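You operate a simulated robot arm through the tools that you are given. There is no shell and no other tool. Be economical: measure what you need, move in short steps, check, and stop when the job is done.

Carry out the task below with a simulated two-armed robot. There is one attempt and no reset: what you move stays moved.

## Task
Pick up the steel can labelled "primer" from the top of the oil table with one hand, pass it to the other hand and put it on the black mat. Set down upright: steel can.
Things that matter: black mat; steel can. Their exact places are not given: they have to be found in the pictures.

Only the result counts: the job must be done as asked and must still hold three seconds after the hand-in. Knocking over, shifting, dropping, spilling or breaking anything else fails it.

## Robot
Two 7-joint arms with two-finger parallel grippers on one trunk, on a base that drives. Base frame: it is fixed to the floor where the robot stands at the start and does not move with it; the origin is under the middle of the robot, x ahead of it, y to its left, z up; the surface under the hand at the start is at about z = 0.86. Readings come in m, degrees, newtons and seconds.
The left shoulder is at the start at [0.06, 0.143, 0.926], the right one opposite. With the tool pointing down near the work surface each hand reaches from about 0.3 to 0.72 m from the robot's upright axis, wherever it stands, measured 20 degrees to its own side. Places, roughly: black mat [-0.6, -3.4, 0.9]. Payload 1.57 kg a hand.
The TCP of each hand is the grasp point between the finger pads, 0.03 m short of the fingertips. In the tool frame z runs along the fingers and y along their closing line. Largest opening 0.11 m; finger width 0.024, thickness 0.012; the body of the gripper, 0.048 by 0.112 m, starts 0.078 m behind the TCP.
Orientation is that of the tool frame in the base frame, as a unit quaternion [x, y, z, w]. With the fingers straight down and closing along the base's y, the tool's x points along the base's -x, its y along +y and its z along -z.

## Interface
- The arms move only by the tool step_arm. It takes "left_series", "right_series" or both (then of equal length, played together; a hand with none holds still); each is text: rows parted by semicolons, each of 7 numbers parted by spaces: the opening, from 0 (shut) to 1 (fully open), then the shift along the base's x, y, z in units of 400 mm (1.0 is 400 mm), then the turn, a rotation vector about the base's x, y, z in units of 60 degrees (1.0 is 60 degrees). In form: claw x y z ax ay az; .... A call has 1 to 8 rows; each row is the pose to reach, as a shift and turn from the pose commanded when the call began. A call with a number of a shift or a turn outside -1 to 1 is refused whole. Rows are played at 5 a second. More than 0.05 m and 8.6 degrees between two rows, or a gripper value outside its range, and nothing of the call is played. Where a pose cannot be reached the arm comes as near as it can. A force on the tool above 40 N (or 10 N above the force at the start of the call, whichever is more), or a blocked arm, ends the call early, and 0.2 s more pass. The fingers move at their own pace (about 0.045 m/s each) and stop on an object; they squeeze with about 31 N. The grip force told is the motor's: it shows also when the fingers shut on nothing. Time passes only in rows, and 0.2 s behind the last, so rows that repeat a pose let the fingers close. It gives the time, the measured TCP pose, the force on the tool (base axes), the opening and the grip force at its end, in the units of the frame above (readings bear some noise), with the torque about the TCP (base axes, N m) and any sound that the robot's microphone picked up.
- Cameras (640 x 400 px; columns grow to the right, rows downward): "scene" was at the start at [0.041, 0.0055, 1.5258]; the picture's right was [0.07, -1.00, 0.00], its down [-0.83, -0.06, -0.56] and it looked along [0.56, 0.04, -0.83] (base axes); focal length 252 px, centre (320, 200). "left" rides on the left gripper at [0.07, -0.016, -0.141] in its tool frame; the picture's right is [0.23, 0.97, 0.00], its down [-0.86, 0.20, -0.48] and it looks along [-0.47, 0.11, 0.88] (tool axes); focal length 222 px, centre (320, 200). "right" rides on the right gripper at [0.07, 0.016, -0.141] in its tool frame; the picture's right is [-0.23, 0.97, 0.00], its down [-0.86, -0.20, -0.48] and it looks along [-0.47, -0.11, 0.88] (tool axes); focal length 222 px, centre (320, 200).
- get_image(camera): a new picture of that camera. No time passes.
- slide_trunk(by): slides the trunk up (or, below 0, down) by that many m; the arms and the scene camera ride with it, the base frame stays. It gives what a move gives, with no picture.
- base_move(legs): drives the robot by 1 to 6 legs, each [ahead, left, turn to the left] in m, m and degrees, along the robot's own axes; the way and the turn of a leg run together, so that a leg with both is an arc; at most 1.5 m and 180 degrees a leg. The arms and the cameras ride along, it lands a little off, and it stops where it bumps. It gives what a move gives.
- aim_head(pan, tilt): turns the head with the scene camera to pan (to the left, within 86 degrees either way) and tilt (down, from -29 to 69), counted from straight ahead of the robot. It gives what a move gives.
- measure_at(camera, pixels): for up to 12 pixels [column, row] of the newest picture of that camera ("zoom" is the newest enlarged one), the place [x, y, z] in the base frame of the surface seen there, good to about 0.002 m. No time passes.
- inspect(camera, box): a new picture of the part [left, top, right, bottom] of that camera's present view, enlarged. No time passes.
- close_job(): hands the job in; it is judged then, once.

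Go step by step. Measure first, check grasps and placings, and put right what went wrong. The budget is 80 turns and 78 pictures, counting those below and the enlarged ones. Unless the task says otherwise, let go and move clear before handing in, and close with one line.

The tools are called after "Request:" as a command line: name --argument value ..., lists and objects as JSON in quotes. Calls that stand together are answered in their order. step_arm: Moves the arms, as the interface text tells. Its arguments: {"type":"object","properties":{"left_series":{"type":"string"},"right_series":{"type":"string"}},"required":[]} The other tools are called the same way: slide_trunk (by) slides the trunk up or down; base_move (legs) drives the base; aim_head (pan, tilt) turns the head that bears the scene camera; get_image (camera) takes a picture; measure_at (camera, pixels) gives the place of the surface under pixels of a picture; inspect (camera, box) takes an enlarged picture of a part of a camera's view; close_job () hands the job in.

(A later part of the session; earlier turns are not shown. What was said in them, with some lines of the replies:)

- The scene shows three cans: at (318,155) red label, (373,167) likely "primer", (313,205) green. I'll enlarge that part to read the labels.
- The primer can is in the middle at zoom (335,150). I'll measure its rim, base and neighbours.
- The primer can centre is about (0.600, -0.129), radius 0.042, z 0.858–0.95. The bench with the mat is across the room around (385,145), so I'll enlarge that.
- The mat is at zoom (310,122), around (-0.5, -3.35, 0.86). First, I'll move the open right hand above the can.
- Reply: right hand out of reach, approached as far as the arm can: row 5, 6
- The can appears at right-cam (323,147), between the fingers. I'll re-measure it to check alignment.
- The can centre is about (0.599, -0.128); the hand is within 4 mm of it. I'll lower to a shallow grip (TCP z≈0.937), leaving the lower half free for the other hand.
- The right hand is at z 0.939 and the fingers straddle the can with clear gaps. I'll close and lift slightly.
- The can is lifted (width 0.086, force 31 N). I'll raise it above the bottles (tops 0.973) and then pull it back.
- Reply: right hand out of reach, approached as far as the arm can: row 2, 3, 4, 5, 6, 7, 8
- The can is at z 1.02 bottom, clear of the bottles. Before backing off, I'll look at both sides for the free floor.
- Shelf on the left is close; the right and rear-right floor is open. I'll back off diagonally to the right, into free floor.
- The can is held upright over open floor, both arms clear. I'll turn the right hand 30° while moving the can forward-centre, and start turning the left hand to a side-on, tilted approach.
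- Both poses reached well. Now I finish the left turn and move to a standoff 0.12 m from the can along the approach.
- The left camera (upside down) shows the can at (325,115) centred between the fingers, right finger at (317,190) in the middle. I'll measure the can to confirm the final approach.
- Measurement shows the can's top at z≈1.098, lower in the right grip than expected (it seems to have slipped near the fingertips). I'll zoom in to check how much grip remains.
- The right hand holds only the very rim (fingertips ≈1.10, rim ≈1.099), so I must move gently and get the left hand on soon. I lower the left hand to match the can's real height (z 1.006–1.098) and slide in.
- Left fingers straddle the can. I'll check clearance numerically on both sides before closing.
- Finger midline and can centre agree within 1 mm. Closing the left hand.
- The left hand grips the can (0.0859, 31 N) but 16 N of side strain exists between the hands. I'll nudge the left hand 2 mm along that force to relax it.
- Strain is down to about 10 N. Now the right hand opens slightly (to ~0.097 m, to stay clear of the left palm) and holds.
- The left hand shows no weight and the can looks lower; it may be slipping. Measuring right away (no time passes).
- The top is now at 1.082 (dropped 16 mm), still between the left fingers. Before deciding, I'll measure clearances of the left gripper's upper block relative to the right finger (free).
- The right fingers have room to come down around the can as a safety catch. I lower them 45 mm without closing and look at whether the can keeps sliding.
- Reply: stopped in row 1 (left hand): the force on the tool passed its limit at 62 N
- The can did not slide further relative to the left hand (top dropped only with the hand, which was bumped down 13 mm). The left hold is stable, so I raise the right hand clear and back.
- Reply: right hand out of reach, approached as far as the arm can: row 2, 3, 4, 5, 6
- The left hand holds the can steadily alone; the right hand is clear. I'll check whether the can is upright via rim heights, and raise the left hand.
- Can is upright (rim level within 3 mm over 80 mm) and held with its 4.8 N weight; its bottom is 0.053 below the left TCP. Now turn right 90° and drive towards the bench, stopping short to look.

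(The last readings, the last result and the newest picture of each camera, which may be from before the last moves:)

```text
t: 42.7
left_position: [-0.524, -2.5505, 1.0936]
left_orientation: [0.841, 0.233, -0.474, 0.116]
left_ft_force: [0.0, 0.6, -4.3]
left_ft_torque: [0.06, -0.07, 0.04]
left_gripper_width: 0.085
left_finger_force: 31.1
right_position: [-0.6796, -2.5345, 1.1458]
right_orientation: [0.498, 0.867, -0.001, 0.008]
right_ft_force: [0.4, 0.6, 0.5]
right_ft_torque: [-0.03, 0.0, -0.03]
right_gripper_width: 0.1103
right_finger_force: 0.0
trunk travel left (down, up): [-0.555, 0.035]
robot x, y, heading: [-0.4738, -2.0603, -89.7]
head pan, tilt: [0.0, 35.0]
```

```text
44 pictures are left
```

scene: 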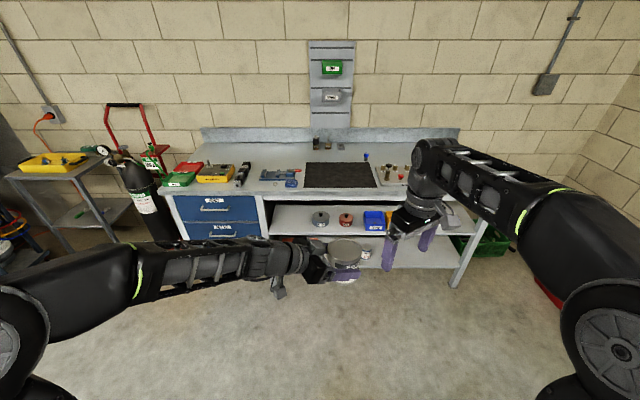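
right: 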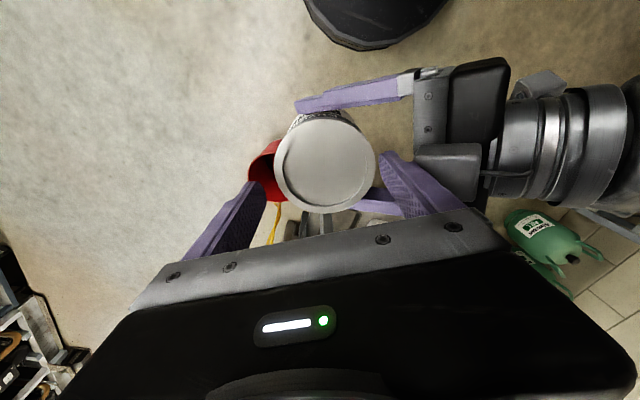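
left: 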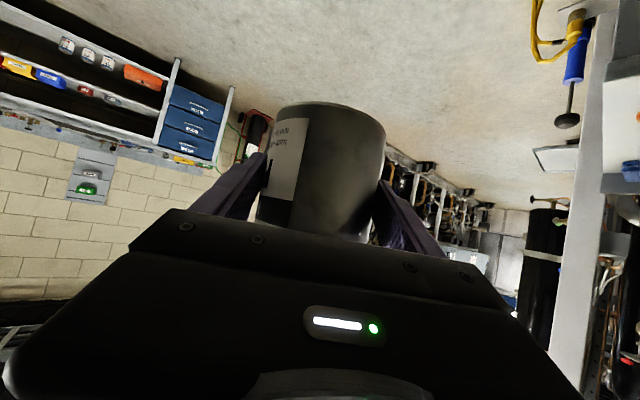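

The mat is clear at (340,175). I'll enlarge and measure it and its neighbours.

Request:
inspect --camera "scene" --box '[240, 120, 470, 264]'

Request:
measure_at --camera "scene" --pixels '[[308, 163], [368, 163], [304, 187], [376, 187], [340, 175], [292, 181], [270, 174], [385, 178], [366, 157], [340, 193], [315, 142], [404, 168]]'

```text
2.78 times, centred on (355, 192) of scene
```

zoom: 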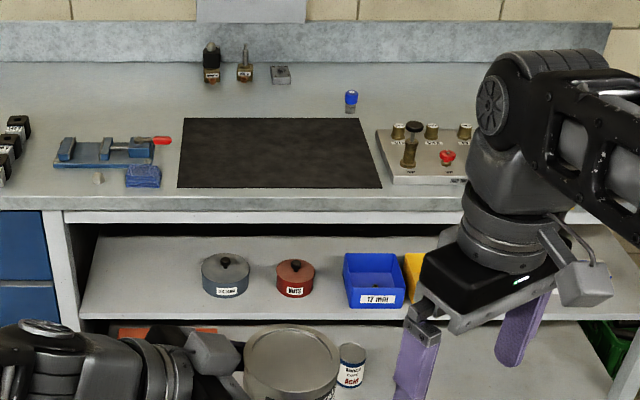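

```text
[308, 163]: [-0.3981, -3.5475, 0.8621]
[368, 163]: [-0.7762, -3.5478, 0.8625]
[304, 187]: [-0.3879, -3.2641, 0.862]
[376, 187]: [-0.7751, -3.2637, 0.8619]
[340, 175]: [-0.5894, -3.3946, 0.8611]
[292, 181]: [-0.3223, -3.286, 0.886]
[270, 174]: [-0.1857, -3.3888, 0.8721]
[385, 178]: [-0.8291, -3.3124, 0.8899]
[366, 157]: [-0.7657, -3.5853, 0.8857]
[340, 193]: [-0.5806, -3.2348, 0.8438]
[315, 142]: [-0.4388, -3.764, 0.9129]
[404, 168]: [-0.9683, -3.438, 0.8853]
```

The mat spans x −0.39…−0.775, y −3.264…−3.548, z 0.862; the centre is about (−0.58, −3.40). I'll measure the left arm's lower parts for clearance and retract the right hand to its side.

Request:
measure_at --camera "scene" --pixels '[[278, 287], [275, 278], [255, 275], [200, 280], [140, 295], [200, 250], [320, 265], [60, 330]]'

Request:
step_arm --right_series "1 -0.1 0.05 0 0 0 0;1 -0.2 0.1 0 0 0 0;1 -0.3 0.17 0 0 0 0;1 -0.35 0.25 0 0 0 0;1 -0.35 0.33 0 0 0 0;1 -0.35 0.33 0 0 0 0"

Request:
get_image --camera "scene"

```text
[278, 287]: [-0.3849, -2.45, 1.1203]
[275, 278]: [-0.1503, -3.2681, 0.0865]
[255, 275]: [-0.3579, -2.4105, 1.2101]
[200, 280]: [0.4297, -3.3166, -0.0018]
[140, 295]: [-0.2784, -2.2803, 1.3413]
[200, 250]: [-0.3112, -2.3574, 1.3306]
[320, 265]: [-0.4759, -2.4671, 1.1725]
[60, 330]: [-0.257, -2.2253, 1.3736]
```

```text
t: 44.1
left_position: [-0.5237, -2.5515, 1.0922]
left_orientation: [0.841, 0.232, -0.474, 0.116]
left_ft_force: [-0.5, 0.6, -4.8]
left_ft_torque: [0.05, -0.04, 0.02]
left_gripper_width: 0.0851
left_finger_force: 30.6
right_position: [-0.8191, -2.4052, 1.147]
right_orientation: [0.498, 0.867, -0.001, 0.008]
right_ft_force: [-0.2, -0.5, 0.6]
right_ft_torque: [0.02, 0.01, 0.01]
right_gripper_width: 0.11
right_finger_force: 0.1
trunk travel left (down, up): [-0.555, 0.035]
robot x, y, heading: [-0.4784, -2.0588, -89.8]
head pan, tilt: [0.0, 35.0]
```

```text
42 pictures are left
```

scene: 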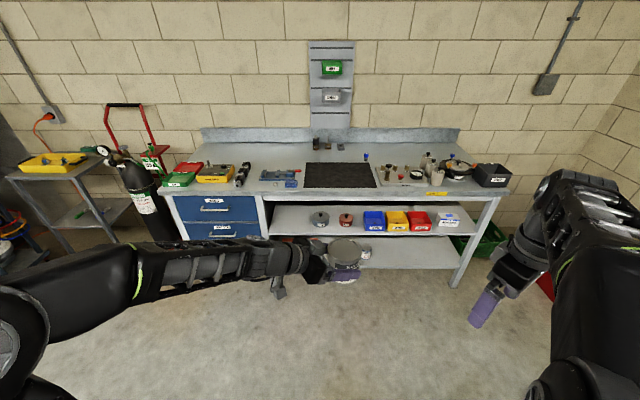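

The lowest left-arm part (stalk at z 1.12) is above the TCP, so placement clearance is fine. I drive 0.73 m ahead and 0.05 m to the right.

Request:
base_move --legs '[[0.73, -0.05, 0]]'

Request:
aim_head --pan 0 --tilt 52

Request:
get_image --camera "scene"

```text
t: 48.1
left_position: [-0.5771, -3.294, 1.0916]
left_orientation: [0.842, 0.229, -0.474, 0.114]
left_ft_force: [0.0, -0.6, -4.0]
left_ft_torque: [0.0, -0.01, -0.04]
left_gripper_width: 0.0849
left_finger_force: 30.4
right_position: [-0.8708, -3.1454, 1.148]
right_orientation: [0.5, 0.866, -0.001, 0.007]
right_ft_force: [-0.4, -0.2, 0.6]
right_ft_torque: [0.03, -0.03, 0.0]
right_gripper_width: 0.11
right_finger_force: 0.0
trunk travel left (down, up): [-0.555, 0.035]
robot x, y, heading: [-0.5225, -2.7999, -90.4]
head pan, tilt: [0.0, 35.0]
```

```text
t: 48.9
left_position: [-0.5771, -3.2931, 1.093]
left_orientation: [0.843, 0.228, -0.475, 0.113]
left_ft_force: [0.2, -0.4, -3.6]
left_ft_torque: [0.04, -0.04, 0.02]
left_gripper_width: 0.0852
left_finger_force: 31.2
right_position: [-0.8706, -3.1449, 1.1479]
right_orientation: [0.502, 0.865, -0.001, 0.008]
right_ft_force: [-0.2, 0.1, 0.4]
right_ft_torque: [0.01, 0.02, -0.04]
right_gripper_width: 0.1104
right_finger_force: 0.0
trunk travel left (down, up): [-0.555, 0.035]
robot x, y, heading: [-0.5249, -2.8018, -90.3]
head pan, tilt: [0.0, 52.0]
```

```text
41 pictures are left
```

scene: 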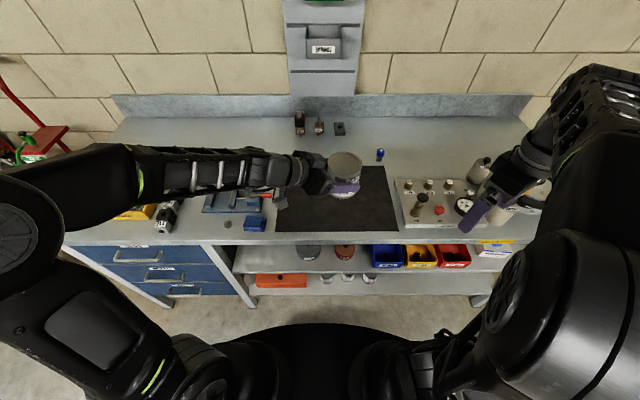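

The can is over the mat's front part. I'll move 0.09 m further over the mat at height, then verify the can position.

Request:
step_arm --left_series "0 0 -0.075 0 0 0 0;0 0 -0.15 0 0 0 0;0 0 -0.225 0 0 0 0;0 0 -0.225 -0.08 0 0 0;0 0 -0.225 -0.16 0 0 0;0 0 -0.225 -0.24 0 0 0;0 0 -0.225 -0.24 0 0 0"

Request:
inspect --camera "scene" --box '[220, 110, 460, 260]'

Request:
get_image --camera "left"

```text
t: 50.5
left_position: [-0.5784, -3.3803, 0.9965]
left_orientation: [0.842, 0.229, -0.474, 0.115]
left_ft_force: [-0.1, 0.4, -5.1]
left_ft_torque: [0.01, -0.04, 0.01]
left_gripper_width: 0.085
left_finger_force: 31.4
right_position: [-0.8715, -3.1445, 1.1482]
right_orientation: [0.501, 0.865, -0.002, 0.007]
right_ft_force: [-0.3, 1.0, 0.9]
right_ft_torque: [-0.01, -0.06, 0.01]
right_gripper_width: 0.1102
right_finger_force: 0.0
trunk travel left (down, up): [-0.555, 0.035]
robot x, y, heading: [-0.5258, -2.8023, -90.1]
head pan, tilt: [0.0, 52.0]
```

```text
2.67 times, centred on (340, 185) of scene
```

zoom: 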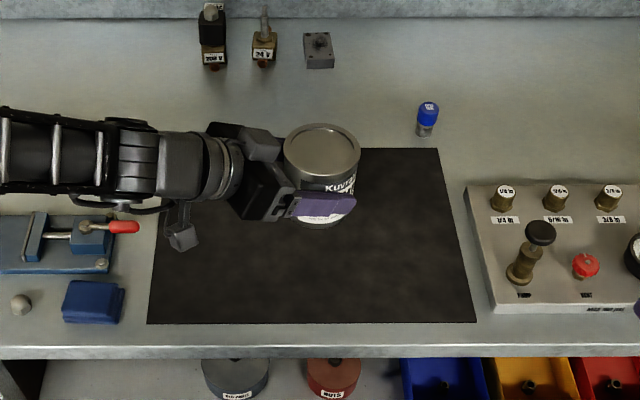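

```text
39 pictures are left
```

left: 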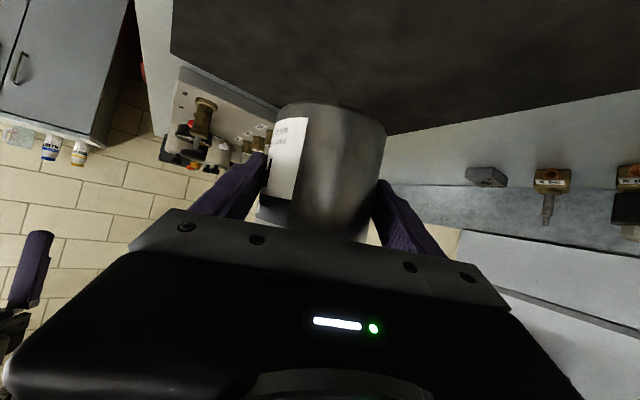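

Request:
measure_at --camera "zoom" --pixels '[[322, 127], [287, 158], [358, 155], [322, 184], [322, 225], [182, 248], [182, 235], [440, 290]]'

Request:
measure_at --camera "left" --pixels '[[330, 105], [330, 115], [350, 50], [300, 110]]'

```text
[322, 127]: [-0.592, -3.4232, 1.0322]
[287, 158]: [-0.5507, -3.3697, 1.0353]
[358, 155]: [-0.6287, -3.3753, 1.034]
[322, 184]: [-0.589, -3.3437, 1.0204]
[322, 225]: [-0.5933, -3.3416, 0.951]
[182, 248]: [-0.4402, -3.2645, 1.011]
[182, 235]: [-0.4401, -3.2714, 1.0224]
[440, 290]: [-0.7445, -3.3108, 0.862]
```

```text
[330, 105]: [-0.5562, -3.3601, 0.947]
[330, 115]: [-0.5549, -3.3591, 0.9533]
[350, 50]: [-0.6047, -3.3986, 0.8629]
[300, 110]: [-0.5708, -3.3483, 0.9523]
```

The can centre is over (−0.590, −3.384), near the mat's centre; its bottom is at ≈0.943, 0.081 above the mat. Lowering to just short, then gently to contact.

Request:
step_arm --left_series "0 0 0 -0.07 0 0 0;0 0 0 -0.13 0 0 0;0 0 0 -0.17 0 0 0;0 0 0 -0.185 0 0 0;0 0 0 -0.193 0 0 0;0 0 0 -0.198 0 0 0;0 0 0 -0.198 0 0 0"

Request:
get_image --camera "left"

Request:
measure_at --camera "left" --pixels '[[330, 104], [330, 108], [330, 112], [330, 98], [330, 90]]'

```text
t: 52.1
left_position: [-0.5768, -3.3835, 0.9192]
left_orientation: [0.842, 0.229, -0.475, 0.114]
left_ft_force: [-0.3, -0.5, -4.7]
left_ft_torque: [0.04, -0.04, -0.01]
left_gripper_width: 0.0849
left_finger_force: 31.3
right_position: [-0.8712, -3.1454, 1.148]
right_orientation: [0.501, 0.865, -0.001, 0.008]
right_ft_force: [0.4, 0.2, 0.0]
right_ft_torque: [0.0, 0.0, 0.0]
right_gripper_width: 0.1099
right_finger_force: 0.1
trunk travel left (down, up): [-0.555, 0.035]
robot x, y, heading: [-0.5268, -2.801, -90.3]
head pan, tilt: [0.0, 52.0]
```

```text
38 pictures are left
```

left: 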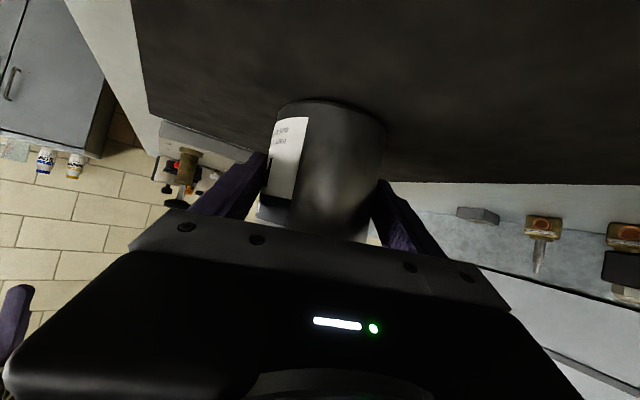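

```text
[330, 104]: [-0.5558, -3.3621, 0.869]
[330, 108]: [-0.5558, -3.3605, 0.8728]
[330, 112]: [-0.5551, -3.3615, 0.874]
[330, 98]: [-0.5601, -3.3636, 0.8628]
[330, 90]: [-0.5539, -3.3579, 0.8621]
```

Still carrying the full weight, a few mm above the mat. I lower in 1 mm steps until the force changes.

Request:
step_arm --left_series "0 0 0 -0.004 0 0 0;0 0 0 -0.008 0 0 0;0 0 0 -0.011 0 0 0;0 0 0 -0.011 0 0 0"

```text
t: 53.1
left_position: [-0.5786, -3.3826, 0.916]
left_orientation: [0.842, 0.227, -0.476, 0.114]
left_ft_force: [-2.0, -1.5, 8.7]
left_ft_torque: [-0.68, 0.29, -0.19]
left_gripper_width: 0.0845
left_finger_force: 30.9
right_position: [-0.8705, -3.1448, 1.1485]
right_orientation: [0.5, 0.866, -0.002, 0.008]
right_ft_force: [-0.4, 0.1, -0.5]
right_ft_torque: [-0.02, -0.02, 0.02]
right_gripper_width: 0.11
right_finger_force: 0.1
trunk travel left (down, up): [-0.555, 0.035]
robot x, y, heading: [-0.5208, -2.798, -90.3]
head pan, tilt: [0.0, 52.0]
```

Contact: the mat now pushes up with about 9 N beyond zero. I open the hand gradually in place.

Request:
step_arm --left_series "0.8 0 0 0.002 0 0 0;0.85 0 0 0.002 0 0 0;0.9 0 0 0.002 0 0 0;1 0 0 0.002 0 0 0;1 0 0 0.002 0 0 0"

Request:
get_image --camera "left"

Request:
inspect --camera "scene" --box '[220, 110, 460, 260]'

Request:
measure_at --camera "zoom" --pixels '[[322, 150], [290, 185], [355, 185], [322, 200]]'

```text
t: 54.3
left_position: [-0.5767, -3.3827, 0.9146]
left_orientation: [0.842, 0.229, -0.475, 0.115]
left_ft_force: [0.0, -0.8, 0.1]
left_ft_torque: [0.03, 0.04, 0.02]
left_gripper_width: 0.1098
left_finger_force: 0.1
right_position: [-0.871, -3.1446, 1.1474]
right_orientation: [0.501, 0.866, -0.001, 0.007]
right_ft_force: [-0.5, 0.6, -0.3]
right_ft_torque: [-0.01, 0.01, 0.0]
right_gripper_width: 0.1099
right_finger_force: 0.1
trunk travel left (down, up): [-0.555, 0.035]
robot x, y, heading: [-0.5232, -2.8022, -90.4]
head pan, tilt: [0.0, 52.0]
```

```text
37 pictures are left
```

left: 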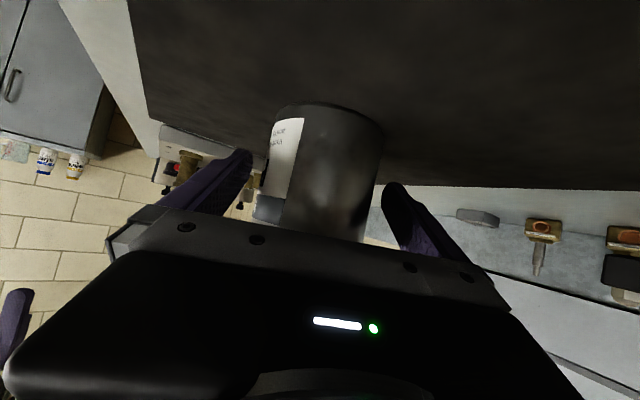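

```text
2.67 times, centred on (340, 185) of scene
```

zoom: 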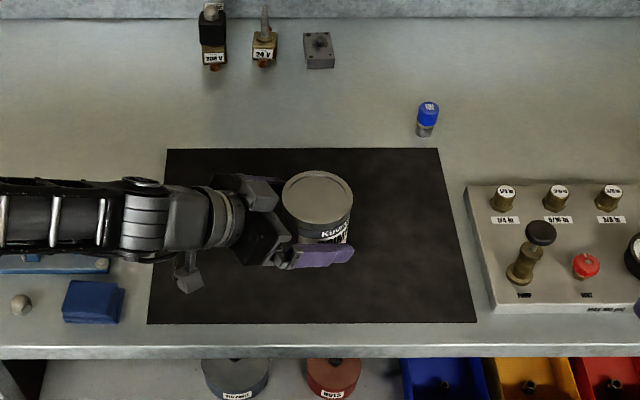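

```text
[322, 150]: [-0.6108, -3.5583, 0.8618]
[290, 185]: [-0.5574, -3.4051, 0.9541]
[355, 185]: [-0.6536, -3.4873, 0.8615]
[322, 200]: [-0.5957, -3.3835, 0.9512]
```

The can stands on the mat with the fingers open and free on both sides. I withdraw along the approach axis, upward and back.

Request:
step_arm --left_series "1 0.0374 0.0206 0.0262 0 0 0;1 0.0747 0.0411 0.0523 0 0 0;1 0.131 0.072 0.0915 0 0 0;1 0.205 0.113 0.144 0 0 0;1 0.28 0.154 0.196 0 0 0;1 0.28 0.2 0.3 0 0 0;1 0.28 0.25 0.4 0 0 0;1 0.28 0.25 0.4 0 0 0"

Request:
inspect --camera "scene" --box '[220, 110, 460, 260]'

```text
t: 56.1
left_position: [-0.4692, -3.2841, 1.0748]
left_orientation: [0.843, 0.228, -0.474, 0.114]
left_ft_force: [0.0, -0.4, -0.4]
left_ft_torque: [0.0, -0.01, 0.02]
left_gripper_width: 0.11
left_finger_force: 0.1
right_position: [-0.8694, -3.1458, 1.1476]
right_orientation: [0.501, 0.865, -0.002, 0.007]
right_ft_force: [-0.3, 0.7, 0.3]
right_ft_torque: [0.01, 0.02, -0.01]
right_gripper_width: 0.1101
right_finger_force: 0.0
trunk travel left (down, up): [-0.555, 0.035]
robot x, y, heading: [-0.522, -2.8024, -90.1]
head pan, tilt: [0.0, 52.0]
```

```text
2.67 times, centred on (340, 185) of scene
```

zoom: 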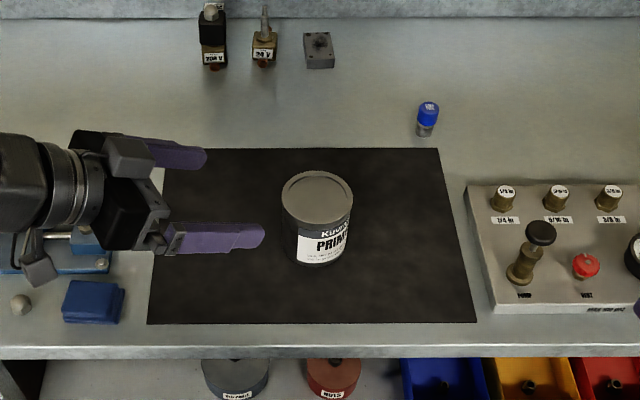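

The primer can stands upright near the middle of the black mat at zoom (317,215), nothing else has moved, and both hands are clear. Handing in.

Request:
close_job

```text
The job is handed in.
```

The steel can labelled "primer" was picked up with the right hand, passed to the left hand and set down upright near the middle of the black mat. Both hands are clear. During the pass the can slipped about 16 mm and the hands bumped once, but it was not dropped.
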